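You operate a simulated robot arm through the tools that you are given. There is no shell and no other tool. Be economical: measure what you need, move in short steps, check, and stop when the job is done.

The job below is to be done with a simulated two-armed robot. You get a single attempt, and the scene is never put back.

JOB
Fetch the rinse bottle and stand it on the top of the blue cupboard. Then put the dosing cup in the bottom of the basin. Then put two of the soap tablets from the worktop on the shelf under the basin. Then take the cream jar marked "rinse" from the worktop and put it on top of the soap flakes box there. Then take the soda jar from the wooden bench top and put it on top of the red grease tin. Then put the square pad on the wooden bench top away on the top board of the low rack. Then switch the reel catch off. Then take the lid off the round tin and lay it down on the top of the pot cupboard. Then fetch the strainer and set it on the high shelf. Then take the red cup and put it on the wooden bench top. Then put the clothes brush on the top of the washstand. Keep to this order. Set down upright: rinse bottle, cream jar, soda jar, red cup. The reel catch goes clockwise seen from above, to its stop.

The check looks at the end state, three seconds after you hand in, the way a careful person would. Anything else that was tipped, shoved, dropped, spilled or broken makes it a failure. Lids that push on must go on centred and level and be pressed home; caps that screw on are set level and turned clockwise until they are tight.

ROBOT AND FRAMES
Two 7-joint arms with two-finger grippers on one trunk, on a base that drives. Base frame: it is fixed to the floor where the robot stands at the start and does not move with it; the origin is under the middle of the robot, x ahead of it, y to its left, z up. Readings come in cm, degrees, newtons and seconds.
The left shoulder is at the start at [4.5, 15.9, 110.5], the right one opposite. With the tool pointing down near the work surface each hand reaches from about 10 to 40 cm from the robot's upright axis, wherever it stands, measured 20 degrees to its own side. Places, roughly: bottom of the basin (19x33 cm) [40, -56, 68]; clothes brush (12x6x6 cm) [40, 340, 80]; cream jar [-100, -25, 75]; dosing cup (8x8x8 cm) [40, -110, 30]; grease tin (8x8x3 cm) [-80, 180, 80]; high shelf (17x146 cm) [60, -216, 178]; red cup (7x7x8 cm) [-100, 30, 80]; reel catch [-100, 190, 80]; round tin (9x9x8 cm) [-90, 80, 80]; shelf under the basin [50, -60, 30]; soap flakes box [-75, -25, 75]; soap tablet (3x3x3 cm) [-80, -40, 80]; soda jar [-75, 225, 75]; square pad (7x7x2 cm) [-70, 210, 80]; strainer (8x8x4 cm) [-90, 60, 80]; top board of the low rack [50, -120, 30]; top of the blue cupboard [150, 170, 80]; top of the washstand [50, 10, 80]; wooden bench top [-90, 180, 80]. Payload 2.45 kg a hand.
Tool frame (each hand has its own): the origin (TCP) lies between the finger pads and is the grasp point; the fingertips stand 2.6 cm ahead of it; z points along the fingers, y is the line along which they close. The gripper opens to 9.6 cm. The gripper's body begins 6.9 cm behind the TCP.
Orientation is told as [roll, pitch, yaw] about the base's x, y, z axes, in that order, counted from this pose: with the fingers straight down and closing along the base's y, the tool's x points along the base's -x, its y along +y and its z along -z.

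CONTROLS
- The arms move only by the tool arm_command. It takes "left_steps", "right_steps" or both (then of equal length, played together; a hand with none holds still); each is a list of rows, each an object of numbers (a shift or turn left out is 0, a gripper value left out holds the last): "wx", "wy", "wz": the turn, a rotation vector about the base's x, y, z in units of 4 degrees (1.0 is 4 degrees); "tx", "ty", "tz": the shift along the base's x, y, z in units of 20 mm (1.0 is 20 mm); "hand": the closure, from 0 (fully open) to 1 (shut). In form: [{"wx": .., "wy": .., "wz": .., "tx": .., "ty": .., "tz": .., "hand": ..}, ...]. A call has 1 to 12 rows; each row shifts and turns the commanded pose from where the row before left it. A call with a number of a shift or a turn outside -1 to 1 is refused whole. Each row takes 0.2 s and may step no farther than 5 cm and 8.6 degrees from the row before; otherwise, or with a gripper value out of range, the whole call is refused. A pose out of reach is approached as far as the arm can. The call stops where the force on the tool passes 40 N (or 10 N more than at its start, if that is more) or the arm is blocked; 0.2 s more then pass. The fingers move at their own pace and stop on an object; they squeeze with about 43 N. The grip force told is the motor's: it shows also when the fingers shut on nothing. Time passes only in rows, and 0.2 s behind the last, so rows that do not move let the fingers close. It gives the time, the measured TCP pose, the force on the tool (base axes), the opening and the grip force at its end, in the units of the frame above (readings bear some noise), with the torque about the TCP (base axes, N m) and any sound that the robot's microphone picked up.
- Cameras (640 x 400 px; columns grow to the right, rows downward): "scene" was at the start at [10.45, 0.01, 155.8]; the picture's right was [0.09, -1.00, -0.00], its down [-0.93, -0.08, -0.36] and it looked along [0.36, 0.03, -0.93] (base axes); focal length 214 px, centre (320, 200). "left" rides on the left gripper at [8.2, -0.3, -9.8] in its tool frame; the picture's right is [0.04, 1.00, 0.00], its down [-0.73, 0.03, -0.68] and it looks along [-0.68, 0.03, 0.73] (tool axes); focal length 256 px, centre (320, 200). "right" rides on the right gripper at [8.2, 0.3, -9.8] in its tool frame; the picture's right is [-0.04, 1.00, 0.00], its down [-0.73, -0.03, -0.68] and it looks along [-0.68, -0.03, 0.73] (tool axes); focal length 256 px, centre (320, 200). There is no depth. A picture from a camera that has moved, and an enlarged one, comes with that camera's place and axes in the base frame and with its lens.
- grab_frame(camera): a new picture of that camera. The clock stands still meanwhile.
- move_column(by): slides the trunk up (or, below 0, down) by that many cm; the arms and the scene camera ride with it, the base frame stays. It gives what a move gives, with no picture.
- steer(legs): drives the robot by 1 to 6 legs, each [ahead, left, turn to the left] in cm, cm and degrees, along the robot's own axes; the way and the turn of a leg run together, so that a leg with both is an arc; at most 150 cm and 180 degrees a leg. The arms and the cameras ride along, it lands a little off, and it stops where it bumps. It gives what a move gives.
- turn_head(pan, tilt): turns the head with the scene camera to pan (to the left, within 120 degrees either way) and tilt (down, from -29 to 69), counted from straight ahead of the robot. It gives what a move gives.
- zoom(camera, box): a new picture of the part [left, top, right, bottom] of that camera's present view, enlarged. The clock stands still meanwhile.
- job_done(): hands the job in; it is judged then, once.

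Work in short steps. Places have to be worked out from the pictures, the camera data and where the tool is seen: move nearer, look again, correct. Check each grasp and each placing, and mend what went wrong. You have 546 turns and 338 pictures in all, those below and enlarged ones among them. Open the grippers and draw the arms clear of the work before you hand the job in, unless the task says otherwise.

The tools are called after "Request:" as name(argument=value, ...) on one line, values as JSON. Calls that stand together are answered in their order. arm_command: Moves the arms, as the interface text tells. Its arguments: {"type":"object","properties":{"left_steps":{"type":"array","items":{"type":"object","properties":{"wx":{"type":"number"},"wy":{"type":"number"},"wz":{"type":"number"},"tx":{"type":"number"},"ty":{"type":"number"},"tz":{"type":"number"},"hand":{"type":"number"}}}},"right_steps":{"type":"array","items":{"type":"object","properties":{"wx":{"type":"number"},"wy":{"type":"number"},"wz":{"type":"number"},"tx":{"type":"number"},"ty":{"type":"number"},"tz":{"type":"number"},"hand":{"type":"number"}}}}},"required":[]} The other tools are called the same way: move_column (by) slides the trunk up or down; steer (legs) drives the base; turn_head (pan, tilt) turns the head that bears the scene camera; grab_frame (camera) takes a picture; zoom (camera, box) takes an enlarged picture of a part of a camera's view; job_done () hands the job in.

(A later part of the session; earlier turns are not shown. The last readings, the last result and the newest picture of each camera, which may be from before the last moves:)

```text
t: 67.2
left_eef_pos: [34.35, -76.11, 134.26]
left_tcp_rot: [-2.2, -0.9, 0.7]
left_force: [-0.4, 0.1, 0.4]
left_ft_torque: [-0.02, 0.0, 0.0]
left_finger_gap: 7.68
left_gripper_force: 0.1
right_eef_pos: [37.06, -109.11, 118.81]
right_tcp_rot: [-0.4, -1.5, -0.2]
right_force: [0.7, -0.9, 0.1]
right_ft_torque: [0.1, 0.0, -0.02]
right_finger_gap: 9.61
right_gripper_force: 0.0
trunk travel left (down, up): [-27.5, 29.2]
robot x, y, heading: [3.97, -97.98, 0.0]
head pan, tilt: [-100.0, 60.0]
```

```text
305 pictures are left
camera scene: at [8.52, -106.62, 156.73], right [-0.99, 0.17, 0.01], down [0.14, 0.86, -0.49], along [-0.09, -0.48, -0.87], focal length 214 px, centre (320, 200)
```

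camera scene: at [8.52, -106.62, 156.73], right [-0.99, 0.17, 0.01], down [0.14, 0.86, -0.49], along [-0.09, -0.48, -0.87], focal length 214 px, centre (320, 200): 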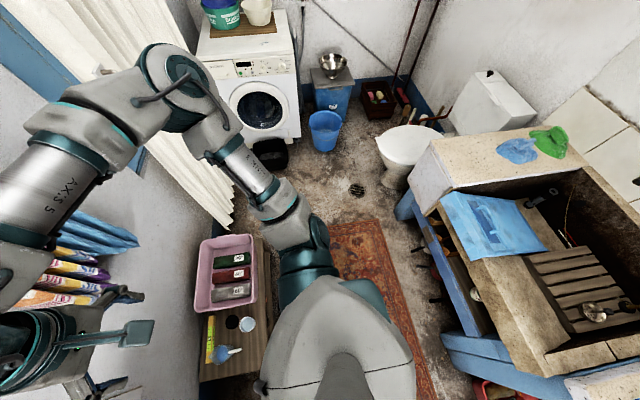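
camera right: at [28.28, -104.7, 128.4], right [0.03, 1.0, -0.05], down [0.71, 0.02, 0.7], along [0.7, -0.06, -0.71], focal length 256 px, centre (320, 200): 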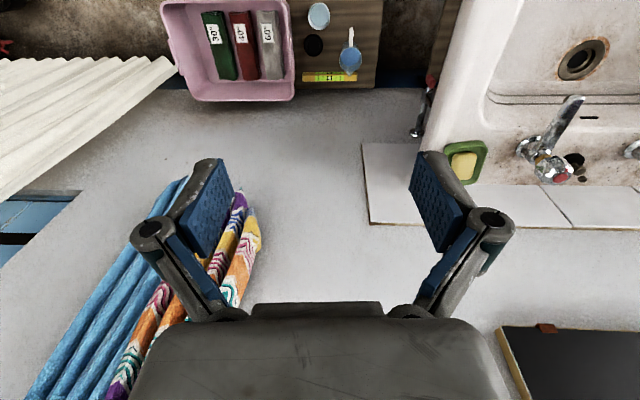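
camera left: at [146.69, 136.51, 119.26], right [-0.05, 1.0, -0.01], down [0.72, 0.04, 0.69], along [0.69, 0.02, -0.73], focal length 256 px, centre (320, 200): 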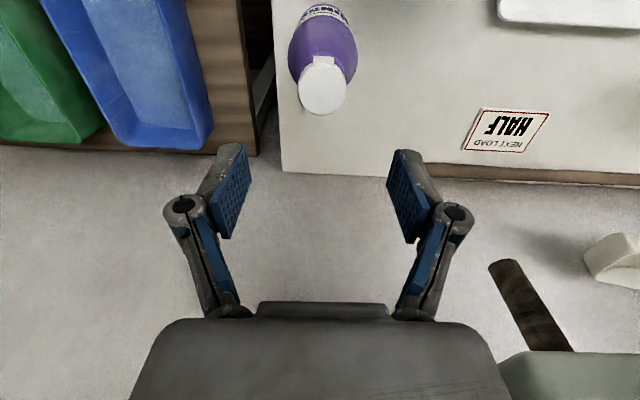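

The robot stands partly on a rug. I check that the posture settles.

Request:
turn_head(pan=0, tilt=60)

Request:
arm_command(right_steps=[{}, {}, {}, {}, {}])

Request:
grab_frame(camera="scene")

```text
t: 68.9
left_eef_pos: [34.38, -76.94, 134.43]
left_tcp_rot: [-1.9, -0.8, 0.5]
left_force: [0.5, -0.5, 0.9]
left_ft_torque: [0.0, -0.04, 0.01]
left_finger_gap: 7.69
left_gripper_force: 0.1
right_eef_pos: [37.02, -109.91, 118.74]
right_tcp_rot: [-0.3, -1.5, -0.2]
right_force: [0.3, -0.8, 0.0]
right_ft_torque: [0.12, 0.01, -0.01]
right_finger_gap: 9.61
right_gripper_force: 0.0
trunk travel left (down, up): [-27.5, 29.2]
robot x, y, heading: [3.99, -98.26, 0.2]
head pan, tilt: [0.0, 60.0]
```

```text
t: 70.3
left_eef_pos: [33.58, -75.64, 134.12]
left_tcp_rot: [-2.1, -0.4, 0.9]
left_force: [-0.6, -0.4, 1.1]
left_ft_torque: [0.03, 0.0, 0.04]
left_finger_gap: 7.7
left_gripper_force: 0.1
right_eef_pos: [36.01, -107.97, 118.75]
right_tcp_rot: [-2.0, -2.1, 0.9]
right_force: [0.0, -0.7, 0.8]
right_ft_torque: [0.06, 0.01, 0.05]
right_finger_gap: 9.59
right_gripper_force: 0.0
trunk travel left (down, up): [-27.5, 29.2]
robot x, y, heading: [4.02, -97.76, 0.2]
head pan, tilt: [0.0, 60.0]
stopped in row 5 (right hand): the arm was blocked; the commanded pose is now the measured one
```

```text
304 pictures are left
camera scene: at [16.16, -95.94, 156.79], right [0.01, -1.0, 0.01], down [-0.87, -0.01, -0.49], along [0.49, 0.0, -0.87], focal length 214 px, centre (320, 200)
```

scene: 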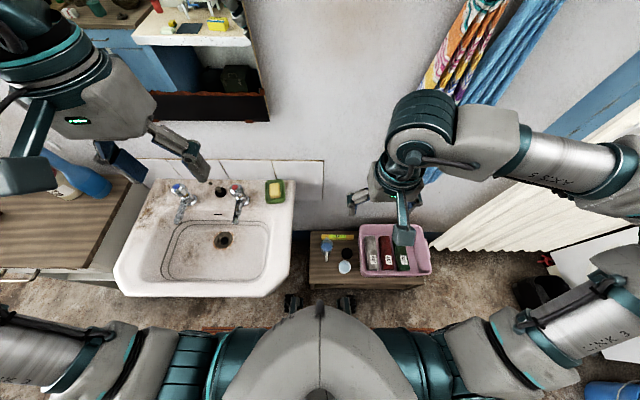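

The lean varies, so I look at the left side and the floor near the base for contact.

Request:
turn_head(pan=60, tilt=69)

Request:
grab_frame(camera="scene")

Request:
turn_head(pan=115, tilt=55)

Request:
grab_frame(camera="scene")

```text
t: 71.6
left_eef_pos: [33.8, -75.74, 134.05]
left_tcp_rot: [-2.0, 0.0, 0.8]
left_force: [0.4, 0.9, 0.2]
left_ft_torque: [-0.04, 0.0, 0.0]
left_finger_gap: 7.72
left_gripper_force: 0.0
right_eef_pos: [36.16, -108.39, 118.86]
right_tcp_rot: [-1.2, -1.9, 0.3]
right_force: [0.2, -0.7, 0.1]
right_ft_torque: [0.1, 0.07, 0.01]
right_finger_gap: 9.56
right_gripper_force: 0.1
trunk travel left (down, up): [-27.5, 29.2]
robot x, y, heading: [3.98, -97.04, 0.4]
head pan, tilt: [60.0, 68.8]
```

```text
303 pictures are left
camera scene: at [12.39, -94.48, 155.93], right [0.87, -0.5, -0.01], down [-0.47, -0.8, -0.37], along [0.17, 0.33, -0.93], focal length 214 px, centre (320, 200)
```

scene: 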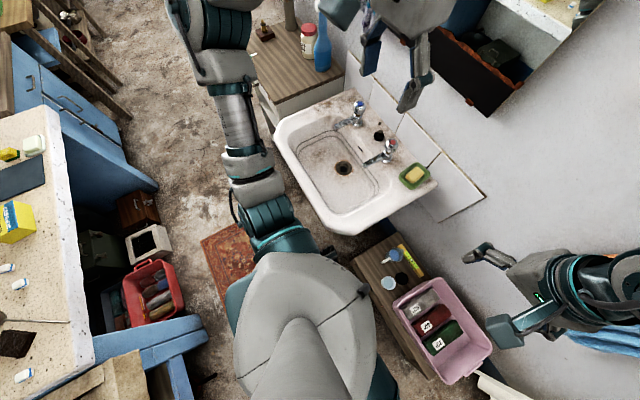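

```text
t: 72.9
left_eef_pos: [33.62, -72.5, 133.67]
left_tcp_rot: [-3.5, -0.3, 1.0]
left_force: [-0.1, 0.6, -0.8]
left_ft_torque: [-0.08, 0.03, 0.0]
left_finger_gap: 7.7
left_gripper_force: 0.0
right_eef_pos: [36.03, -105.03, 118.71]
right_tcp_rot: [-3.4, -2.0, 1.2]
right_force: [-0.2, -0.5, -1.4]
right_ft_torque: [-0.02, -0.01, 0.02]
right_finger_gap: 9.58
right_gripper_force: 0.0
trunk travel left (down, up): [-27.5, 29.2]
robot x, y, heading: [4.1, -96.94, 0.4]
head pan, tilt: [115.0, 55.0]
```

```text
302 pictures are left
camera scene: at [6.49, -86.7, 157.26], right [0.9, 0.43, -0.02], down [0.35, -0.75, -0.56], along [-0.25, 0.5, -0.83], focal length 214 px, centre (320, 200)
```

scene: 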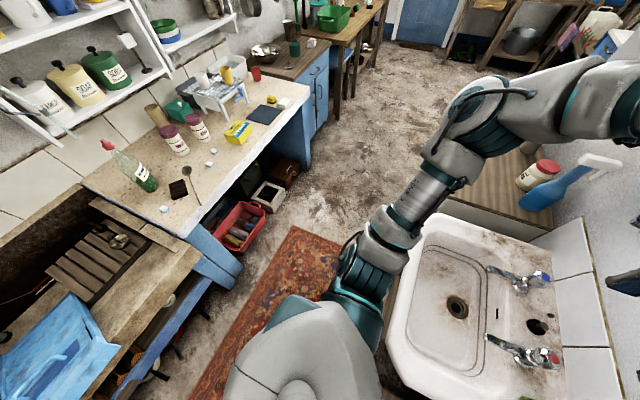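

Unclear; I undo part of the last drive (back 6 cm) and see whether the lean goes away.

Request:
steer(legs=[[-6, 0, 0]])

Request:
turn_head(pan=0, tilt=60)

Request:
arm_command(right_steps=[{}, {}, {}])

```text
t: 73.8
left_eef_pos: [28.24, -73.85, 133.75]
left_tcp_rot: [-2.8, 0.0, 0.8]
left_force: [-0.1, -0.3, 0.4]
left_ft_torque: [-0.03, 0.04, 0.01]
left_finger_gap: 7.68
left_gripper_force: 0.1
right_eef_pos: [30.36, -106.4, 118.53]
right_tcp_rot: [-3.0, -1.8, 1.0]
right_force: [0.1, 0.6, -0.4]
right_ft_torque: [-0.02, 0.02, -0.02]
right_finger_gap: 9.57
right_gripper_force: 0.0
trunk travel left (down, up): [-27.5, 29.2]
robot x, y, heading: [-1.79, -97.03, 0.4]
head pan, tilt: [115.0, 55.0]
```

```text
t: 75.8
left_eef_pos: [27.15, -79.52, 134.43]
left_tcp_rot: [-0.6, 0.2, 0.7]
left_force: [-0.3, -0.6, -0.7]
left_ft_torque: [0.08, 0.0, 0.02]
left_finger_gap: 7.69
left_gripper_force: 0.0
right_eef_pos: [29.07, -111.3, 118.62]
right_tcp_rot: [-0.7, -2.6, 0.9]
right_force: [0.5, -0.9, 0.8]
right_ft_torque: [0.02, -0.01, -0.02]
right_finger_gap: 9.58
right_gripper_force: 0.1
trunk travel left (down, up): [-27.5, 29.2]
robot x, y, heading: [-1.83, -97.74, 0.0]
head pan, tilt: [0.0, 60.0]
```

```text
t: 76.6
left_eef_pos: [26.97, -76.92, 134.18]
left_tcp_rot: [-1.5, 0.2, 0.8]
left_force: [-0.1, 0.6, -1.0]
left_ft_torque: [0.0, 0.01, 0.0]
left_finger_gap: 7.71
left_gripper_force: 0.1
right_eef_pos: [29.1, -108.99, 118.78]
right_tcp_rot: [-1.6, -2.5, 1.1]
right_force: [0.6, -0.2, -0.2]
right_ft_torque: [0.0, 0.0, 0.0]
right_finger_gap: 9.63
right_gripper_force: 0.1
trunk travel left (down, up): [-27.5, 29.2]
robot x, y, heading: [-1.92, -97.41, 0.3]
head pan, tilt: [0.0, 60.0]
```

It sways. I wait 2.4 s with idle rows to see whether it's a decaying rocking.

Request:
arm_command(right_steps=[{}, {}, {}, {}, {}, {}, {}, {}, {}, {}, {}, {}])

Request:
arm_command(right_steps=[{}])

Request:
arm_command(right_steps=[{}])

Request:
arm_command(right_steps=[{}])

```text
t: 79.2
left_eef_pos: [26.95, -73.97, 133.77]
left_tcp_rot: [-2.8, 0.3, 0.9]
left_force: [-0.4, 1.6, 1.4]
left_ft_torque: [-0.12, 0.0, 0.04]
left_finger_gap: 7.68
left_gripper_force: 0.1
right_eef_pos: [29.06, -106.41, 118.88]
right_tcp_rot: [-2.8, -2.5, 1.2]
right_force: [0.3, 1.3, -0.1]
right_ft_torque: [-0.04, -0.05, -0.03]
right_finger_gap: 9.57
right_gripper_force: 0.1
trunk travel left (down, up): [-27.5, 29.2]
robot x, y, heading: [-2.01, -96.83, 0.3]
head pan, tilt: [0.0, 60.0]
```

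```text
t: 79.8
left_eef_pos: [26.82, -72.36, 132.88]
left_tcp_rot: [-3.7, 1.3, 0.8]
left_force: [-0.8, 1.9, 0.4]
left_ft_torque: [-0.15, 0.02, -0.03]
left_finger_gap: 7.7
left_gripper_force: 0.0
right_eef_pos: [28.3, -105.39, 119.74]
right_tcp_rot: [-2.3, -2.8, 0.4]
right_force: [0.5, 0.9, -0.9]
right_ft_torque: [-0.11, -0.01, 0.05]
right_finger_gap: 9.61
right_gripper_force: 0.0
trunk travel left (down, up): [-27.5, 29.2]
robot x, y, heading: [-1.66, -97.03, 0.2]
head pan, tilt: [0.0, 60.0]
stopped in row 1 (right hand): the arm was blocked; the commanded pose is now the measured one
```

```text
t: 80.2
left_eef_pos: [26.75, -78.18, 133.74]
left_tcp_rot: [-1.3, 1.1, 0.6]
left_force: [0.3, -0.2, -0.8]
left_ft_torque: [0.06, -0.01, -0.01]
left_finger_gap: 7.68
left_gripper_force: 0.2
right_eef_pos: [28.33, -110.2, 118.78]
right_tcp_rot: [-1.5, -2.7, 0.8]
right_force: [1.0, -0.3, 0.3]
right_ft_torque: [0.07, 0.01, 0.01]
right_finger_gap: 9.57
right_gripper_force: 0.0
trunk travel left (down, up): [-27.5, 29.2]
robot x, y, heading: [-1.9, -98.08, 0.3]
head pan, tilt: [0.0, 60.0]
```

```text
t: 80.6
left_eef_pos: [26.96, -75.49, 133.24]
left_tcp_rot: [-2.3, 1.3, 0.7]
left_force: [-0.2, 0.2, 0.5]
left_ft_torque: [-0.06, -0.02, -0.04]
left_finger_gap: 7.66
left_gripper_force: 0.0
right_eef_pos: [28.62, -108.41, 119.51]
right_tcp_rot: [-0.2, -2.8, -0.2]
right_force: [0.3, -1.2, -0.1]
right_ft_torque: [0.08, 0.01, -0.02]
right_finger_gap: 9.6
right_gripper_force: 0.1
trunk travel left (down, up): [-27.5, 29.2]
robot x, y, heading: [-1.62, -97.43, -0.0]
head pan, tilt: [0.0, 60.0]
```

The sway isn't decaying; probably an arm posture rubs (blocked right hand or over-reached left). I move the right hand back outward and the left hand lower.

Request:
arm_command(right_steps=[{"ty": -1}, {"ty": -1}, {"ty": -1}, {"ty": -1}, {"ty": -1}], left_steps=[{"tz": -1}, {"tz": -1}, {"tz": -1}, {"tz": -1}, {"tz": -1}])

Request:
arm_command(right_steps=[{}, {}, {}])

Request:
arm_command(right_steps=[{}, {}])

Request:
arm_command(right_steps=[{}])

```text
t: 82.0
left_eef_pos: [25.25, -79.01, 124.75]
left_tcp_rot: [-0.3, -0.4, 0.7]
left_force: [-0.8, -0.9, -1.5]
left_ft_torque: [0.13, -0.04, 0.02]
left_finger_gap: 7.65
left_gripper_force: 0.0
right_eef_pos: [27.04, -121.18, 118.56]
right_tcp_rot: [-0.6, -3.3, 0.7]
right_force: [-0.1, -0.6, 0.2]
right_ft_torque: [0.07, -0.03, -0.03]
right_finger_gap: 9.63
right_gripper_force: 0.1
trunk travel left (down, up): [-27.5, 29.2]
robot x, y, heading: [-1.98, -97.19, 0.1]
head pan, tilt: [0.0, 60.0]
stopped in row 5 (left hand): the arm was blocked; the commanded pose is now the measured one
```

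```text
t: 82.8
left_eef_pos: [25.46, -76.22, 124.21]
left_tcp_rot: [-1.7, -0.1, 0.8]
left_force: [0.4, 0.7, 0.1]
left_ft_torque: [0.01, -0.01, 0.0]
left_finger_gap: 7.67
left_gripper_force: 0.0
right_eef_pos: [27.46, -118.53, 118.99]
right_tcp_rot: [-2.0, -3.1, 0.9]
right_force: [0.2, 0.2, 1.0]
right_ft_torque: [-0.01, -0.03, 0.0]
right_finger_gap: 9.6
right_gripper_force: 0.0
trunk travel left (down, up): [-27.5, 29.2]
robot x, y, heading: [-2.08, -96.73, -0.0]
head pan, tilt: [0.0, 60.0]
```

```text
t: 83.6
left_eef_pos: [24.62, -71.29, 123.73]
left_tcp_rot: [-3.5, -0.5, 1.0]
left_force: [0.5, -0.1, 0.2]
left_ft_torque: [0.0, 0.0, 0.01]
left_finger_gap: 7.68
left_gripper_force: 0.0
right_eef_pos: [26.52, -113.87, 119.74]
right_tcp_rot: [-3.8, -3.7, 1.2]
right_force: [0.4, -0.4, 1.2]
right_ft_torque: [-0.02, -0.03, -0.01]
right_finger_gap: 9.63
right_gripper_force: 0.1
trunk travel left (down, up): [-27.5, 29.2]
robot x, y, heading: [-1.83, -95.61, 0.3]
head pan, tilt: [0.0, 60.0]
stopped in row 2 (right hand): the arm was blocked; the commanded pose is now the measured one
```

```text
t: 84.2
left_eef_pos: [23.56, -71.55, 124.06]
left_tcp_rot: [-3.5, -1.0, 1.0]
left_force: [-0.1, 1.4, 0.1]
left_ft_torque: [-0.11, -0.01, 0.0]
left_finger_gap: 7.69
left_gripper_force: 0.0
right_eef_pos: [25.6, -114.24, 120.08]
right_tcp_rot: [-3.9, -4.2, 1.1]
right_force: [-0.8, 0.5, 0.1]
right_ft_torque: [-0.03, -0.04, 0.02]
right_finger_gap: 9.62
right_gripper_force: 0.1
trunk travel left (down, up): [-27.5, 29.2]
robot x, y, heading: [-2.23, -96.02, 0.1]
head pan, tilt: [0.0, 60.0]
stopped in row 1 (right hand): the arm was blocked; the commanded pose is now the measured one
```

Still rocking; maybe the rug or something under the base. I drive left off the rug to (0, 5) and check whether the lean persists there.

Request:
steer(legs=[[2, 103, 0]])

Request:
arm_command(right_steps=[{}, {}, {}])

Request:
arm_command(right_steps=[{}, {}])

```text
t: 89.6
left_eef_pos: [28.07, 36.21, 123.25]
left_tcp_rot: [-4.8, -1.0, -0.6]
left_force: [0.8, 0.4, 0.5]
left_ft_torque: [-0.12, -0.01, 0.01]
left_finger_gap: 7.66
left_gripper_force: 0.0
right_eef_pos: [28.75, -6.33, 120.28]
right_tcp_rot: [-5.0, -4.2, -0.4]
right_force: [0.1, 0.8, -0.1]
right_ft_torque: [-0.05, 0.01, 0.02]
right_finger_gap: 9.61
right_gripper_force: 0.1
trunk travel left (down, up): [-27.5, 29.2]
robot x, y, heading: [1.77, 9.98, -1.7]
head pan, tilt: [0.0, 60.0]
```

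```text
t: 90.6
left_eef_pos: [27.74, 38.81, 123.21]
left_tcp_rot: [-5.6, -1.0, -0.2]
left_force: [-1.0, 2.0, 0.8]
left_ft_torque: [-0.08, 0.0, -0.01]
left_finger_gap: 7.68
left_gripper_force: 0.1
right_eef_pos: [28.38, -3.74, 120.62]
right_tcp_rot: [-5.9, -4.1, -0.2]
right_force: [-1.0, 0.8, -0.5]
right_ft_torque: [-0.09, -0.08, 0.02]
right_finger_gap: 9.61
right_gripper_force: 0.1
trunk travel left (down, up): [-27.5, 29.2]
robot x, y, heading: [1.34, 11.22, -1.3]
head pan, tilt: [0.0, 60.0]
stopped in row 3 (right hand): the arm was blocked; the commanded pose is now the measured one
```

```text
t: 91.2
left_eef_pos: [27.6, 34.35, 124.01]
left_tcp_rot: [-4.1, -1.3, -0.5]
left_force: [0.8, -0.3, 0.2]
left_ft_torque: [0.03, -0.02, 0.04]
left_finger_gap: 7.67
left_gripper_force: 0.0
right_eef_pos: [28.29, -7.98, 120.1]
right_tcp_rot: [-3.8, -4.2, -0.5]
right_force: [-0.4, -0.3, 0.4]
right_ft_torque: [0.04, 0.03, 0.01]
right_finger_gap: 9.61
right_gripper_force: 0.0
trunk travel left (down, up): [-27.5, 29.2]
robot x, y, heading: [1.56, 10.72, -1.6]
head pan, tilt: [0.0, 60.0]
```

I check the true lean from the scene camera axes, here on the bare floor.

Request:
grab_frame(camera="scene")

Request:
arm_command(right_steps=[{}, {}, {}, {}, {}, {}, {}, {}, {}, {}, {}, {}])

Request:
arm_command(right_steps=[{}, {}, {}, {}, {}, {}, {}, {}, {}, {}, {}, {}])

Request:
arm_command(right_steps=[{}])

Request:
arm_command(right_steps=[{}])

Request:
zoom(camera="scene", box=[0, 0, 640, 400])

```text
301 pictures are left
camera scene: at [12.76, 7.56, 156.72], right [-0.03, -1.0, -0.02], down [-0.87, 0.03, -0.5], along [0.5, 0.0, -0.87], focal length 214 px, centre (320, 200)
```

scene: 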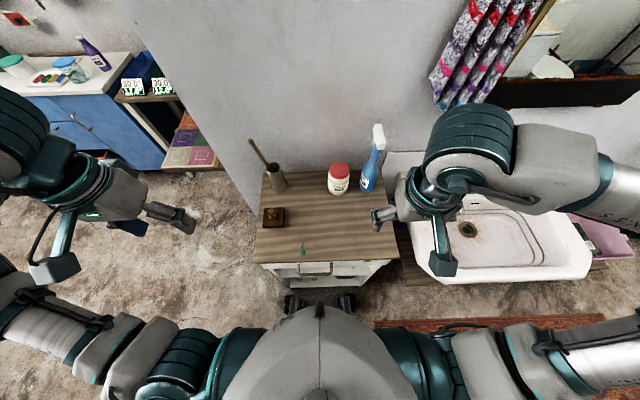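

```text
t: 94.0
left_eef_pos: [27.58, 39.32, 122.98]
left_tcp_rot: [-7.3, -1.5, -0.4]
left_force: [-1.1, 1.0, 0.4]
left_ft_torque: [-0.15, -0.01, -0.03]
left_finger_gap: 7.68
left_gripper_force: 0.0
right_eef_pos: [28.25, -2.99, 120.66]
right_tcp_rot: [-6.3, -4.3, -0.2]
right_force: [-0.9, 0.2, 0.8]
right_ft_torque: [-0.1, -0.04, 0.0]
right_finger_gap: 9.58
right_gripper_force: 0.1
trunk travel left (down, up): [-27.5, 29.2]
robot x, y, heading: [1.49, 10.82, -1.3]
head pan, tilt: [0.0, 60.0]
stopped in row 12 (right hand): the arm was blocked; the commanded pose is now the measured one
```

```text
t: 96.6
left_eef_pos: [27.62, 38.09, 123.21]
left_tcp_rot: [-7.0, -1.6, -0.4]
left_force: [-0.4, 1.2, 0.8]
left_ft_torque: [-0.03, 0.02, 0.03]
left_finger_gap: 7.65
left_gripper_force: 0.1
right_eef_pos: [28.19, -4.01, 120.62]
right_tcp_rot: [-5.7, -4.2, -0.3]
right_force: [0.6, 0.7, -0.2]
right_ft_torque: [-0.04, 0.01, 0.01]
right_finger_gap: 9.6
right_gripper_force: 0.0
trunk travel left (down, up): [-27.5, 29.2]
robot x, y, heading: [1.38, 11.12, -1.2]
head pan, tilt: [0.0, 60.0]
```

```text
t: 97.0
left_eef_pos: [27.42, 35.23, 123.6]
left_tcp_rot: [-4.4, -1.3, -0.6]
left_force: [0.8, 0.7, 0.3]
left_ft_torque: [-0.05, 0.0, 0.01]
left_finger_gap: 7.69
left_gripper_force: 0.1
right_eef_pos: [28.12, -7.19, 120.28]
right_tcp_rot: [-4.5, -4.1, -0.5]
right_force: [0.3, 0.4, 0.2]
right_ft_torque: [0.01, 0.03, 0.02]
right_finger_gap: 9.59
right_gripper_force: 0.1
trunk travel left (down, up): [-27.5, 29.2]
robot x, y, heading: [1.51, 10.44, -1.6]
head pan, tilt: [0.0, 60.0]
```

```text
t: 97.4
left_eef_pos: [27.79, 34.54, 123.9]
left_tcp_rot: [-5.7, -1.6, -0.7]
left_force: [-0.4, -0.6, 0.4]
left_ft_torque: [0.04, 0.04, 0.01]
left_finger_gap: 7.66
left_gripper_force: 0.0
right_eef_pos: [28.2, -7.36, 120.22]
right_tcp_rot: [-4.0, -4.3, -0.7]
right_force: [0.4, 0.1, 0.2]
right_ft_torque: [0.0, -0.01, 0.02]
right_finger_gap: 9.59
right_gripper_force: 0.1
trunk travel left (down, up): [-27.5, 29.2]
robot x, y, heading: [1.41, 9.91, -1.3]
head pan, tilt: [0.0, 60.0]
```

```text
1.00 times, centred on (320, 200) of scene (not enlarged: the box is as wide or as high as the picture)
camera zoom: at [12.81, 5.89, 156.66], right [-0.03, -1.0, -0.03], down [-0.87, 0.04, -0.5], along [0.5, 0.01, -0.87], focal length 214 px, centre (320, 200)
```

zoom: 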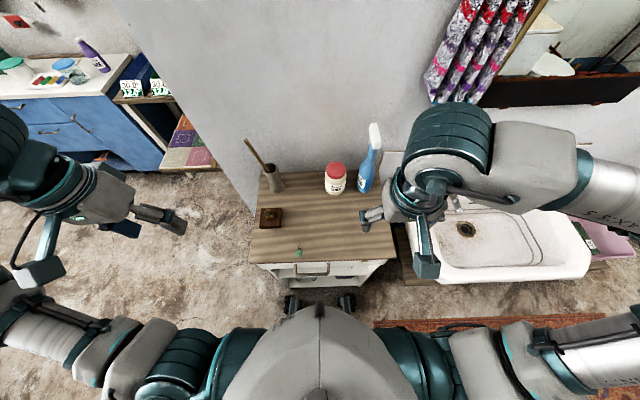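

The body rocks about ±2° continuously. I lower the trunk (needed anyway for the low rack) to bring mass down, and watch.

Request:
move_column(by=-20)

Request:
arm_command(right_steps=[{}, {}, {}])

Request:
arm_command(right_steps=[{}])

Request:
arm_command(right_steps=[{}])

```text
t: 99.6
left_eef_pos: [30.83, 35.73, 101.43]
left_tcp_rot: [-4.9, 4.8, -0.6]
left_force: [-0.7, -0.6, 1.1]
left_ft_torque: [-0.02, -0.08, 0.0]
left_finger_gap: 7.69
left_gripper_force: 0.0
right_eef_pos: [27.98, -6.54, 100.42]
right_tcp_rot: [-4.7, -4.4, -0.5]
right_force: [-0.2, 0.2, 1.3]
right_ft_torque: [-0.03, -0.02, -0.02]
right_finger_gap: 9.62
right_gripper_force: 0.0
trunk travel left (down, up): [-7.5, 49.2]
robot x, y, heading: [1.38, 10.39, -1.5]
head pan, tilt: [0.0, 60.0]
```

```text
t: 100.4
left_eef_pos: [30.98, 36.09, 101.24]
left_tcp_rot: [-5.1, 5.1, -0.6]
left_force: [-0.3, 0.7, 0.8]
left_ft_torque: [0.01, -0.01, 0.0]
left_finger_gap: 7.69
left_gripper_force: 0.2
right_eef_pos: [28.26, -6.04, 100.33]
right_tcp_rot: [-5.1, -4.2, -0.5]
right_force: [0.3, 0.8, 0.0]
right_ft_torque: [0.03, 0.0, -0.01]
right_finger_gap: 9.6
right_gripper_force: 0.1
trunk travel left (down, up): [-7.5, 49.2]
robot x, y, heading: [1.22, 10.34, -1.3]
head pan, tilt: [0.0, 60.0]
```

```text
t: 100.8
left_eef_pos: [31.06, 35.23, 101.48]
left_tcp_rot: [-4.7, 4.8, -0.6]
left_force: [0.1, 0.4, -0.2]
left_ft_torque: [-0.02, -0.01, 0.0]
left_finger_gap: 7.68
left_gripper_force: 0.0
right_eef_pos: [28.13, -7.02, 100.29]
right_tcp_rot: [-4.3, -4.2, -0.5]
right_force: [0.2, -0.3, 0.6]
right_ft_torque: [-0.01, 0.02, -0.04]
right_finger_gap: 9.58
right_gripper_force: 0.0
trunk travel left (down, up): [-7.5, 49.2]
robot x, y, heading: [1.22, 10.21, -1.7]
head pan, tilt: [0.0, 60.0]
```

```text
t: 101.2
left_eef_pos: [31.15, 36.59, 101.1]
left_tcp_rot: [-5.1, 5.0, -0.6]
left_force: [-0.3, -0.4, -0.3]
left_ft_torque: [0.0, 0.03, -0.01]
left_finger_gap: 7.69
left_gripper_force: 0.0
right_eef_pos: [28.26, -5.68, 100.43]
right_tcp_rot: [-5.0, -4.3, -0.6]
right_force: [0.0, 0.1, -0.2]
right_ft_torque: [-0.04, 0.0, 0.01]
right_finger_gap: 9.6
right_gripper_force: 0.0
trunk travel left (down, up): [-7.5, 49.2]
robot x, y, heading: [1.4, 10.38, -1.5]
head pan, tilt: [0.0, 60.0]
```

Rocking has almost gone with the trunk low. I right both hands' accumulated tilt.

Request:
arm_command(left_steps=[{"wx": 0.6, "wy": -0.6}, {"wx": 0.65, "wy": -0.65}, {}, {}], right_steps=[{"wx": 0.6, "wy": 0.5}, {"wx": 0.6, "wy": 0.57}, {}, {}])

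Request:
arm_command(right_steps=[{}, {}])

```text
t: 102.4
left_eef_pos: [30.66, 33.13, 101.25]
left_tcp_rot: [0.8, -0.4, -0.6]
left_force: [0.9, -0.1, -0.2]
left_ft_torque: [0.01, -0.02, 0.0]
left_finger_gap: 7.65
left_gripper_force: 0.0
left hand out of reach, approached as far as the arm can: row 1, 2
right_eef_pos: [27.74, -8.46, 100.36]
right_tcp_rot: [0.9, -0.2, -0.8]
right_force: [-0.7, -0.2, 0.7]
right_ft_torque: [-0.02, 0.02, 0.04]
right_finger_gap: 9.61
right_gripper_force: 0.1
trunk travel left (down, up): [-7.5, 49.2]
robot x, y, heading: [1.33, 9.83, -1.6]
head pan, tilt: [0.0, 60.0]
stopped in row 4 (left hand): the arm was blocked; the commanded pose is now the measured one
```

```text
t: 103.0
left_eef_pos: [30.6, 31.42, 101.45]
left_tcp_rot: [1.7, -0.4, -0.8]
left_force: [0.4, -1.6, -0.4]
left_ft_torque: [0.07, -0.01, -0.02]
left_finger_gap: 7.73
left_gripper_force: 0.0
right_eef_pos: [27.69, -10.13, 100.1]
right_tcp_rot: [1.6, -0.2, -0.9]
right_force: [-0.6, -0.6, 1.0]
right_ft_torque: [0.05, 0.0, 0.01]
right_finger_gap: 9.59
right_gripper_force: 0.0
trunk travel left (down, up): [-7.5, 49.2]
robot x, y, heading: [0.93, 8.69, -1.5]
head pan, tilt: [0.0, 60.0]
```

The left arm sits at its joint limit; I lower it 10 cm and outward so it's at ease.

Request:
arm_command(left_steps=[{"tz": -1, "ty": 0.5}, {"tz": -1, "ty": 0.5}, {"tz": -1}, {"tz": -1}, {"tz": -1}, {}])

Request:
arm_command(left_steps=[{}, {}, {}, {}, {}])

Request:
arm_command(left_steps=[{}, {}])

Request:
grab_frame(camera="scene")

```text
t: 104.4
left_eef_pos: [30.81, 36.63, 90.97]
left_tcp_rot: [0.2, -0.3, -0.6]
left_force: [-0.4, 0.0, 0.0]
left_ft_torque: [-0.01, -0.01, -0.03]
left_finger_gap: 7.69
left_gripper_force: 0.0
right_eef_pos: [27.9, -6.9, 100.48]
right_tcp_rot: [0.1, -0.1, -0.8]
right_force: [-0.7, 0.6, -0.4]
right_ft_torque: [-0.01, -0.02, 0.03]
right_finger_gap: 9.6
right_gripper_force: 0.0
trunk travel left (down, up): [-7.5, 49.2]
robot x, y, heading: [0.87, 9.45, -1.8]
head pan, tilt: [0.0, 60.0]
```

```text
t: 105.6
left_eef_pos: [30.81, 34.85, 91.37]
left_tcp_rot: [0.8, -0.3, -0.8]
left_force: [-1.0, -0.3, -0.1]
left_ft_torque: [0.06, 0.01, -0.01]
left_finger_gap: 7.67
left_gripper_force: 0.0
right_eef_pos: [27.78, -8.73, 100.25]
right_tcp_rot: [0.9, -0.1, -0.9]
right_force: [-0.1, -0.9, -0.5]
right_ft_torque: [-0.02, 0.0, -0.04]
right_finger_gap: 9.61
right_gripper_force: 0.2
trunk travel left (down, up): [-7.5, 49.2]
robot x, y, heading: [1.35, 9.73, -1.8]
head pan, tilt: [0.0, 60.0]
```

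```text
t: 106.2
left_eef_pos: [30.87, 34.4, 91.39]
left_tcp_rot: [1.1, -0.3, -0.8]
left_force: [0.2, 0.3, -0.5]
left_ft_torque: [0.04, 0.02, -0.03]
left_finger_gap: 7.67
left_gripper_force: 0.1
right_eef_pos: [27.82, -9.27, 100.22]
right_tcp_rot: [1.2, -0.2, -0.8]
right_force: [-0.1, -0.2, -0.3]
right_ft_torque: [0.03, 0.02, -0.01]
right_finger_gap: 9.59
right_gripper_force: 0.0
trunk travel left (down, up): [-7.5, 49.2]
robot x, y, heading: [1.71, 9.15, -1.8]
head pan, tilt: [0.0, 60.0]
```

```text
299 pictures are left
camera scene: at [32.64, 7.4, 133.8], right [-0.03, -1.0, -0.01], down [-0.87, 0.03, -0.5], along [0.5, -0.01, -0.87], focal length 214 px, centre (320, 200)
```

scene: 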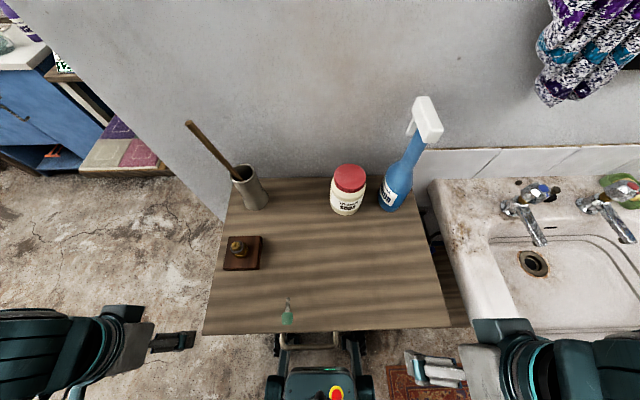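

The trunk lowers by leaning forward (head now 31 cm ahead). I drive back a bit, across to the rack, and look from there.

Request:
steer(legs=[[-12, 0, 1.7], [0, -108, 0]])

Request:
arm_command(left_steps=[{}, {}, {}, {}, {}, {}, {}, {}, {}, {}])

Request:
grab_frame(camera="scene")

```text
t: 112.6
left_eef_pos: [18.09, -71.42, 91.37]
left_tcp_rot: [0.5, -0.3, 0.7]
left_force: [0.0, -0.3, 0.2]
left_ft_torque: [0.03, 0.0, 0.01]
left_finger_gap: 7.7
left_gripper_force: 0.0
right_eef_pos: [16.21, -115.03, 100.56]
right_tcp_rot: [0.5, -0.1, 0.6]
right_force: [0.0, -1.0, 0.3]
right_ft_torque: [0.05, 0.02, 0.0]
right_finger_gap: 9.61
right_gripper_force: 0.1
trunk travel left (down, up): [-7.5, 49.2]
robot x, y, heading: [-10.63, -98.34, -0.5]
head pan, tilt: [0.0, 60.0]
```

```text
t: 114.8
left_eef_pos: [17.79, -71.26, 91.23]
left_tcp_rot: [0.5, -0.5, 0.6]
left_force: [-0.1, 0.5, -0.3]
left_ft_torque: [-0.05, 0.0, 0.0]
left_finger_gap: 7.69
left_gripper_force: 0.1
right_eef_pos: [15.83, -114.96, 100.73]
right_tcp_rot: [0.7, -0.2, 0.6]
right_force: [0.0, -0.9, 0.2]
right_ft_torque: [-0.02, -0.04, 0.01]
right_finger_gap: 9.61
right_gripper_force: 0.1
trunk travel left (down, up): [-7.5, 49.2]
robot x, y, heading: [-10.2, -98.4, -0.1]
head pan, tilt: [0.0, 60.0]
```

```text
298 pictures are left
camera scene: at [20.59, -97.98, 134.03], right [0.0, -1.0, 0.0], down [-0.87, 0.0, -0.5], along [0.5, 0.0, -0.87], focal length 214 px, centre (320, 200)
```

scene: 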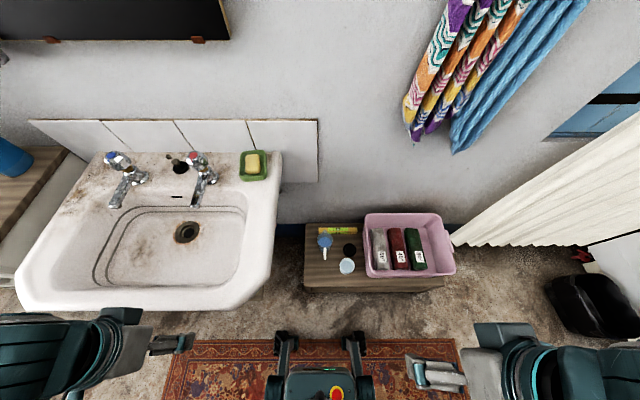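

Steady now. I zoom on the rack for exact positions.

Request:
zoom(camera="scene", box=[290, 205, 470, 315])

```text
3.56 times, centred on (380, 260) of scene
camera zoom: at [20.59, -97.98, 134.03], right [0.0, -1.0, 0.0], down [-0.87, 0.0, -0.5], along [0.5, 0.0, -0.87], focal length 763 px, centre (107, -13)
```

zoom: 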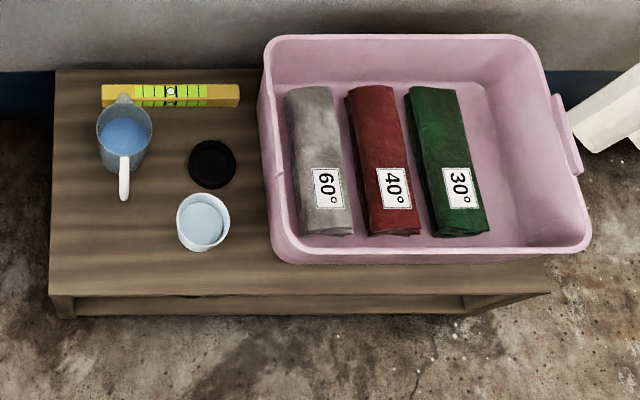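

I raise the left hand a little, drive ahead 6 cm, and bring the right hand out over the cup at height z ~70 to look.

Request:
arm_command(left_steps=[{"tz": 0.5}, {"tz": 0.7}, {"tz": 0.7}, {"tz": 0.6}, {"tz": 0.5}])

Request:
steer(legs=[[6, 0, 0]])

Request:
arm_command(right_steps=[{"tx": 0.5, "tz": -0.5}, {"tx": 0.9, "tz": -1}, {"tx": 1, "tz": -1}, {"tx": 1, "tz": -1, "ty": 0.2}, {"tx": 1, "tz": -1, "ty": 0.4}, {"tx": 1, "tz": -1, "ty": 0.4}, {"tx": 1, "tz": -1, "ty": 0.4}, {"tx": 1, "tz": -1, "ty": 0.3}, {"tx": 0.6, "tz": -1, "ty": 0.2}, {"tz": -1}, {"tz": -1}, {"tz": -0.5}])

Request:
grab_frame(camera="right")

Request:
grab_frame(camera="scene")

```text
t: 116.0
left_eef_pos: [17.93, -71.78, 97.53]
left_tcp_rot: [0.8, -0.5, 0.7]
left_force: [0.2, -0.1, -0.6]
left_ft_torque: [-0.02, 0.01, 0.01]
left_finger_gap: 7.67
left_gripper_force: 0.1
right_eef_pos: [15.91, -115.19, 100.74]
right_tcp_rot: [0.7, -0.3, 0.7]
right_force: [-0.5, 0.1, 0.4]
right_ft_torque: [-0.01, -0.01, -0.01]
right_finger_gap: 9.59
right_gripper_force: 0.1
trunk travel left (down, up): [-7.5, 49.2]
robot x, y, heading: [-10.65, -98.35, -0.1]
head pan, tilt: [0.0, 60.0]
```

```text
t: 116.9
left_eef_pos: [24.03, -71.62, 97.29]
left_tcp_rot: [0.7, -0.3, 0.8]
left_force: [0.7, -0.5, -0.5]
left_ft_torque: [0.0, 0.07, -0.03]
left_finger_gap: 7.69
left_gripper_force: 0.0
right_eef_pos: [22.06, -115.39, 100.41]
right_tcp_rot: [0.7, -0.1, 0.7]
right_force: [0.3, 0.0, 0.1]
right_ft_torque: [-0.02, 0.04, 0.01]
right_finger_gap: 9.6
right_gripper_force: 0.0
trunk travel left (down, up): [-7.5, 49.2]
robot x, y, heading: [-4.52, -98.36, 0.0]
head pan, tilt: [0.0, 60.0]
```

```text
t: 119.5
left_eef_pos: [23.07, -71.55, 97.65]
left_tcp_rot: [0.6, -0.9, 0.8]
left_force: [0.4, 0.6, 0.6]
left_ft_torque: [0.02, 0.01, 0.0]
left_finger_gap: 7.67
left_gripper_force: 0.1
right_eef_pos: [36.85, -111.46, 78.55]
right_tcp_rot: [0.7, -0.7, 0.7]
right_force: [1.2, -0.4, -0.4]
right_ft_torque: [0.01, 0.03, 0.02]
right_finger_gap: 9.6
right_gripper_force: 0.1
trunk travel left (down, up): [-7.5, 49.2]
robot x, y, heading: [-4.29, -98.04, -0.2]
head pan, tilt: [0.0, 60.0]
```

```text
296 pictures are left
camera right: at [28.68, -111.25, 88.45], right [0.03, 1.0, 0.01], down [0.73, -0.03, 0.69], along [0.69, -0.01, -0.73], focal length 256 px, centre (320, 200)
```

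right: 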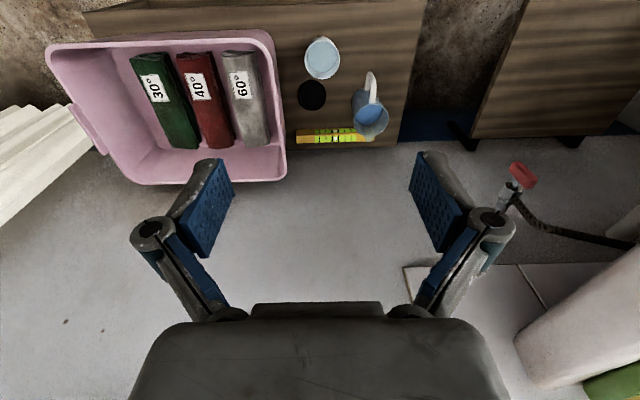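

```text
295 pictures are left
camera scene: at [27.26, -98.31, 133.74], right [0.0, -1.0, 0.0], down [-0.87, 0.0, -0.49], along [0.49, 0.0, -0.87], focal length 214 px, centre (320, 200)
```

scene: 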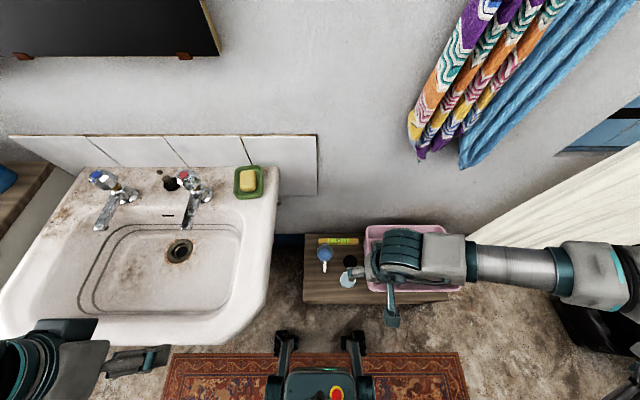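

Cup about [42, -110.6]. I move over it and descend to z ~52 and look again.

Request:
arm_command(right_steps=[{"tz": -0.5, "tx": 0.5}, {"tz": -1, "tx": 0.6}, {"tz": -1, "tx": 0.6}, {"tz": -1, "tx": 0.5, "ty": 0.2}, {"tz": -1, "tx": 0.4, "ty": 0.3}, {"tz": -1}, {"tz": -1}, {"tz": -1}, {"tz": -1}, {"tz": -1}, {"tz": -1}, {"tz": -1}])

Request:
arm_command(right_steps=[{"tz": -1}, {"tz": -0.5}, {}])

Request:
grab_frame(camera="right")

```text
t: 122.1
left_eef_pos: [22.97, -71.57, 97.55]
left_tcp_rot: [0.7, -0.9, 0.8]
left_force: [0.9, -0.2, 0.0]
left_ft_torque: [0.0, -0.01, -0.01]
left_finger_gap: 7.7
left_gripper_force: 0.1
right_eef_pos: [42.19, -110.54, 55.67]
right_tcp_rot: [0.7, -0.6, 0.5]
right_force: [0.8, 1.2, -0.1]
right_ft_torque: [-0.02, -0.02, 0.0]
right_finger_gap: 9.59
right_gripper_force: 0.0
trunk travel left (down, up): [-7.5, 49.2]
robot x, y, heading: [-4.72, -98.39, -0.3]
head pan, tilt: [0.0, 60.0]
```

```text
t: 122.9
left_eef_pos: [22.95, -71.56, 97.66]
left_tcp_rot: [0.7, -1.0, 0.8]
left_force: [-0.3, 0.2, -0.4]
left_ft_torque: [-0.01, -0.02, 0.02]
left_finger_gap: 7.67
left_gripper_force: 0.0
right_eef_pos: [42.18, -110.45, 52.78]
right_tcp_rot: [0.6, -0.7, 0.6]
right_force: [0.4, -0.2, 0.1]
right_ft_torque: [-0.01, 0.03, 0.03]
right_finger_gap: 9.61
right_gripper_force: 0.0
trunk travel left (down, up): [-7.5, 49.2]
robot x, y, heading: [-4.75, -98.38, -0.0]
head pan, tilt: [0.0, 60.0]
```

```text
294 pictures are left
camera right: at [33.93, -110.31, 62.59], right [0.03, 1.0, 0.01], down [0.73, -0.03, 0.69], along [0.69, -0.01, -0.73], focal length 256 px, centre (320, 200)
```

right: 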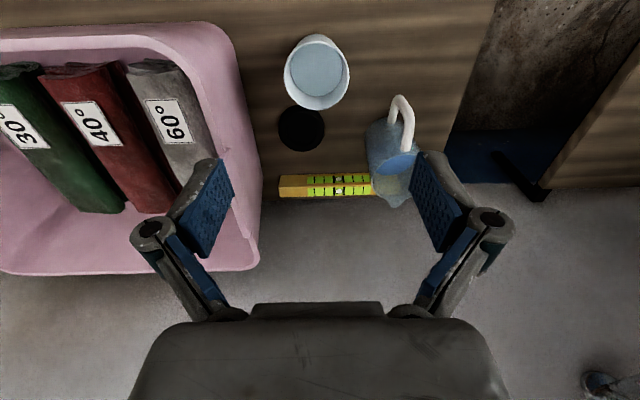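

Cup rim by size ratio is near z 34, x ~42.8. I descend to z 43 and look again.

Request:
arm_command(right_steps=[{"tz": -1, "tx": 0.2}, {"tz": -1}, {"tz": -1}, {"tz": -1}, {"tz": -1}, {}])

Request:
grab_frame(camera="right")

```text
t: 124.3
left_eef_pos: [22.98, -71.53, 97.57]
left_tcp_rot: [0.6, -0.9, 0.8]
left_force: [0.0, 0.5, 0.2]
left_ft_torque: [0.02, -0.01, 0.03]
left_finger_gap: 7.69
left_gripper_force: 0.0
right_eef_pos: [41.52, -114.94, 46.24]
right_tcp_rot: [0.7, -0.6, 0.6]
right_force: [0.7, -0.4, -0.9]
right_ft_torque: [-0.03, 0.0, -0.01]
right_finger_gap: 9.59
right_gripper_force: 0.0
right hand out of reach, approached as far as the arm can: row 1, 2, 3, 4, 5
trunk travel left (down, up): [-7.5, 49.2]
robot x, y, heading: [-4.76, -98.45, 0.2]
head pan, tilt: [0.0, 60.0]
```

```text
293 pictures are left
camera right: at [33.22, -114.81, 55.92], right [0.03, 1.0, 0.01], down [0.73, -0.03, 0.69], along [0.69, -0.01, -0.73], focal length 256 px, centre (320, 200)
```

right: 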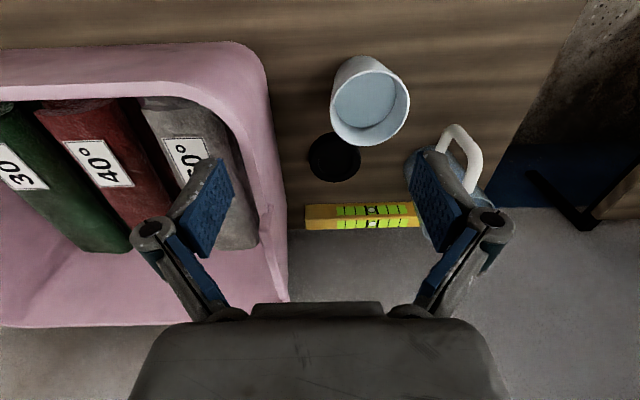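

Out of reach below z 46. I raise the hand back, lower the trunk 7 cm more and drive 5 cm nearer.

Request:
arm_command(right_steps=[{"tz": 1}, {"tz": 1}, {"tz": 1}, {"tz": 1}, {"tz": 1}, {"tz": 1, "tx": -0.7}, {"tx": -1, "tz": 0.5}, {"tx": -0.8, "tz": 0.5}])

Request:
move_column(by=-7)

Request:
grab_frame(camera="scene")

```text
t: 126.1
left_eef_pos: [22.94, -71.59, 97.62]
left_tcp_rot: [0.7, -0.9, 0.7]
left_force: [0.7, 0.0, -0.3]
left_ft_torque: [0.0, -0.03, 0.01]
left_finger_gap: 7.69
left_gripper_force: 0.1
right_eef_pos: [36.67, -114.89, 60.03]
right_tcp_rot: [0.7, -0.8, 0.7]
right_force: [-0.1, -0.5, 0.3]
right_ft_torque: [-0.01, -0.03, 0.04]
right_finger_gap: 9.59
right_gripper_force: 0.1
trunk travel left (down, up): [-7.5, 49.2]
robot x, y, heading: [-4.37, -98.59, -0.4]
head pan, tilt: [0.0, 60.0]
```

```text
t: 127.2
left_eef_pos: [24.01, -71.78, 89.81]
left_tcp_rot: [0.5, 1.4, 0.9]
left_force: [-0.7, -0.7, 0.7]
left_ft_torque: [0.0, -0.05, 0.0]
left_finger_gap: 7.66
left_gripper_force: 0.0
right_eef_pos: [36.46, -114.93, 53.13]
right_tcp_rot: [0.6, -0.8, 0.7]
right_force: [0.3, -0.1, 0.1]
right_ft_torque: [-0.04, -0.02, -0.04]
right_finger_gap: 9.6
right_gripper_force: 0.1
trunk travel left (down, up): [-0.5, 56.2]
robot x, y, heading: [-4.47, -98.49, -0.1]
head pan, tilt: [0.0, 60.0]
```

```text
292 pictures are left
camera scene: at [36.19, -98.34, 123.77], right [0.0, -1.0, 0.0], down [-0.87, 0.0, -0.49], along [0.49, 0.0, -0.87], focal length 214 px, centre (320, 200)
```

scene: 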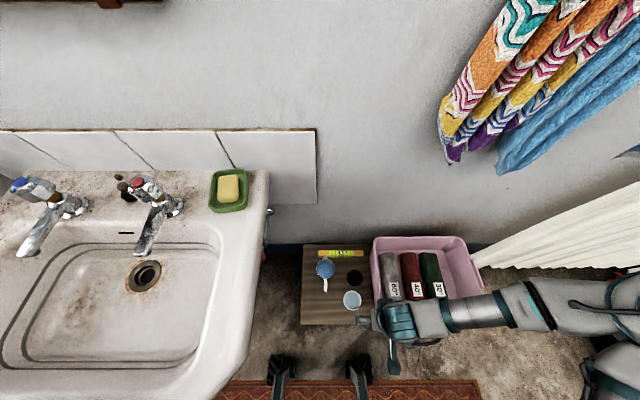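

I raise the left hand, shift the right hand a little left, then drive 5 ahead and 6 right.

Request:
arm_command(left_steps=[{"tz": 0.8}, {"tz": 1}, {"tz": 1}, {"tz": 1}, {"tz": 0.4}], right_steps=[{"ty": 0.6, "tz": 0.5}, {"ty": 0.8, "tz": 0.5}, {"ty": 0.8}, {"ty": 0.8}, {"ty": 0.5}])

Request:
steer(legs=[[5, -6, 0]])

Request:
arm_command(right_steps=[{}, {}, {}])

Request:
grab_frame(camera="right")

```text
t: 128.4
left_eef_pos: [23.94, -75.8, 94.3]
left_tcp_rot: [0.5, 1.7, 0.9]
left_force: [0.0, 0.6, 0.2]
left_ft_torque: [0.02, 0.0, 0.0]
left_finger_gap: 7.67
left_gripper_force: 0.0
left hand out of reach, approached as far as the arm can: row 1, 2, 3, 4, 5
right_eef_pos: [36.63, -107.93, 54.95]
right_tcp_rot: [0.7, -0.7, 0.6]
right_force: [0.2, -0.6, 1.1]
right_ft_torque: [0.02, 0.01, 0.03]
right_finger_gap: 9.6
right_gripper_force: 0.0
trunk travel left (down, up): [-0.5, 56.2]
robot x, y, heading: [-4.29, -98.27, -0.4]
head pan, tilt: [0.0, 60.0]
```

```text
t: 129.5
left_eef_pos: [29.04, -78.67, 93.58]
left_tcp_rot: [-1.0, 1.8, 1.0]
left_force: [-0.4, 1.3, -0.9]
left_ft_torque: [-0.12, 0.01, 0.0]
left_finger_gap: 7.67
left_gripper_force: 0.0
right_eef_pos: [41.61, -111.62, 55.23]
right_tcp_rot: [-0.7, -0.8, 1.0]
right_force: [0.8, 1.2, -0.1]
right_ft_torque: [-0.11, 0.04, -0.04]
right_finger_gap: 9.59
right_gripper_force: 0.1
trunk travel left (down, up): [-0.5, 56.2]
robot x, y, heading: [0.34, -103.28, -0.2]
head pan, tilt: [0.0, 60.0]
```

```text
t: 130.3
left_eef_pos: [28.05, -79.44, 94.19]
left_tcp_rot: [-0.3, 1.5, 1.1]
left_force: [0.4, -0.5, 0.1]
left_ft_torque: [-0.07, 0.0, 0.0]
left_finger_gap: 7.66
left_gripper_force: 0.0
right_eef_pos: [40.97, -111.82, 55.68]
right_tcp_rot: [0.1, -1.4, 1.0]
right_force: [0.5, 1.6, 0.2]
right_ft_torque: [-0.08, -0.01, 0.0]
right_finger_gap: 9.6
right_gripper_force: 0.1
trunk travel left (down, up): [-0.5, 56.2]
robot x, y, heading: [0.27, -102.67, -0.3]
head pan, tilt: [0.0, 60.0]
```

```text
291 pictures are left
camera right: at [32.71, -111.67, 65.27], right [0.02, 1.0, 0.0], down [0.72, -0.02, 0.7], along [0.7, -0.01, -0.72], focal length 256 px, centre (320, 200)
```

right: 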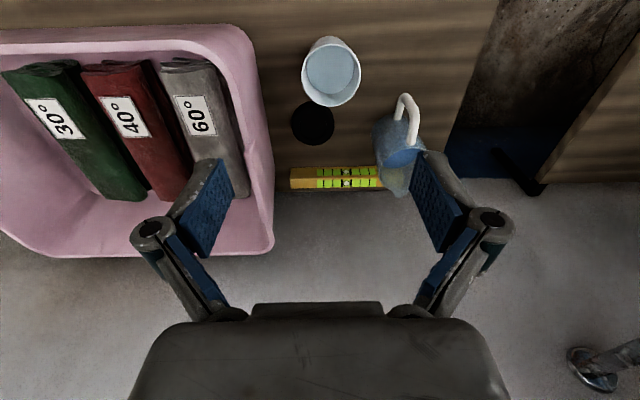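

Cup at ~[43, -110.3]. I descend to z ~43 over it.

Request:
arm_command(right_steps=[{"tz": -0.6, "tx": 0.4}, {"tz": -1, "tx": 0.5, "ty": 0.3}, {"tz": -1, "tx": 0.2, "ty": 0.3}, {"tz": -1}, {"tz": -1}, {"tz": -1}, {"tz": -0.5}, {}])

Request:
grab_frame(camera="right")

```text
t: 132.1
left_eef_pos: [28.07, -81.84, 94.57]
left_tcp_rot: [0.9, 1.4, 0.9]
left_force: [-0.3, -0.3, -0.1]
left_ft_torque: [0.04, -0.02, 0.0]
left_finger_gap: 7.66
left_gripper_force: 0.1
right_eef_pos: [43.21, -114.04, 43.62]
right_tcp_rot: [1.4, -1.4, 0.7]
right_force: [-0.3, 2.0, -0.2]
right_ft_torque: [0.01, 0.03, -0.06]
right_finger_gap: 9.59
right_gripper_force: 0.0
right hand out of reach, approached as far as the arm can: row 5, 6, 7
trunk travel left (down, up): [-0.5, 56.2]
robot x, y, heading: [0.27, -103.6, -0.1]
head pan, tilt: [0.0, 60.0]
```

```text
290 pictures are left
camera right: at [34.9, -113.98, 53.39], right [0.03, 1.0, 0.02], down [0.72, -0.04, 0.7], along [0.7, 0.0, -0.72], focal length 256 px, centre (320, 200)
```

right: 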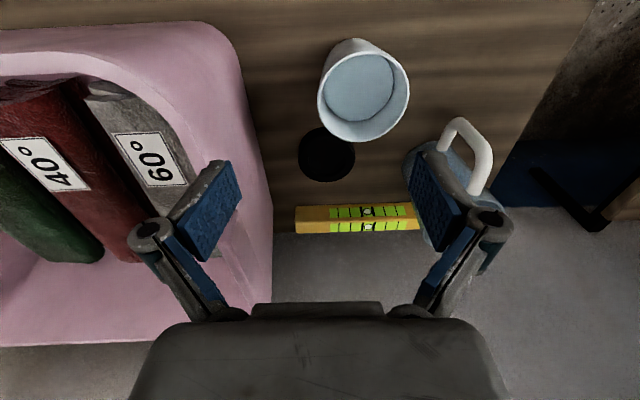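

Still out of reach and sliding sideways. I test the reach limits by hand: pull back 8 cm, then descend, to see if closer helps.

Request:
arm_command(right_steps=[{"tz": 1}, {"tz": 1}, {"tz": 1, "tx": -0.5}, {"tx": -1}, {"tx": -1}, {"tx": -1}, {"tx": -0.5}, {"tz": -1}, {"tz": -1}, {"tz": -1}, {"tz": -1}, {"tz": -1}])

Request:
grab_frame(camera="scene")

```text
t: 134.7
left_eef_pos: [28.14, -80.85, 94.33]
left_tcp_rot: [0.3, 1.3, 1.0]
left_force: [0.5, -0.6, 0.3]
left_ft_torque: [-0.04, 0.03, -0.01]
left_finger_gap: 7.68
left_gripper_force: 0.1
right_eef_pos: [36.03, -115.68, 40.93]
right_tcp_rot: [0.8, -1.5, 0.9]
right_force: [-0.1, 0.2, -0.1]
right_ft_torque: [0.02, 0.0, -0.05]
right_finger_gap: 9.63
right_gripper_force: 0.1
right hand out of reach, approached as far as the arm can: row 9, 10, 11, 12
trunk travel left (down, up): [-0.5, 56.2]
robot x, y, heading: [0.53, -103.31, 0.0]
head pan, tilt: [0.0, 60.0]
```

```text
289 pictures are left
camera scene: at [41.36, -103.5, 123.67], right [0.0, -1.0, 0.0], down [-0.87, 0.0, -0.49], along [0.49, 0.0, -0.87], focal length 214 px, centre (320, 200)
```

scene: 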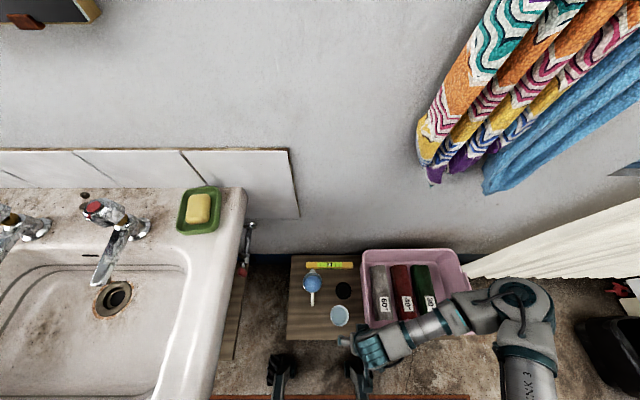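

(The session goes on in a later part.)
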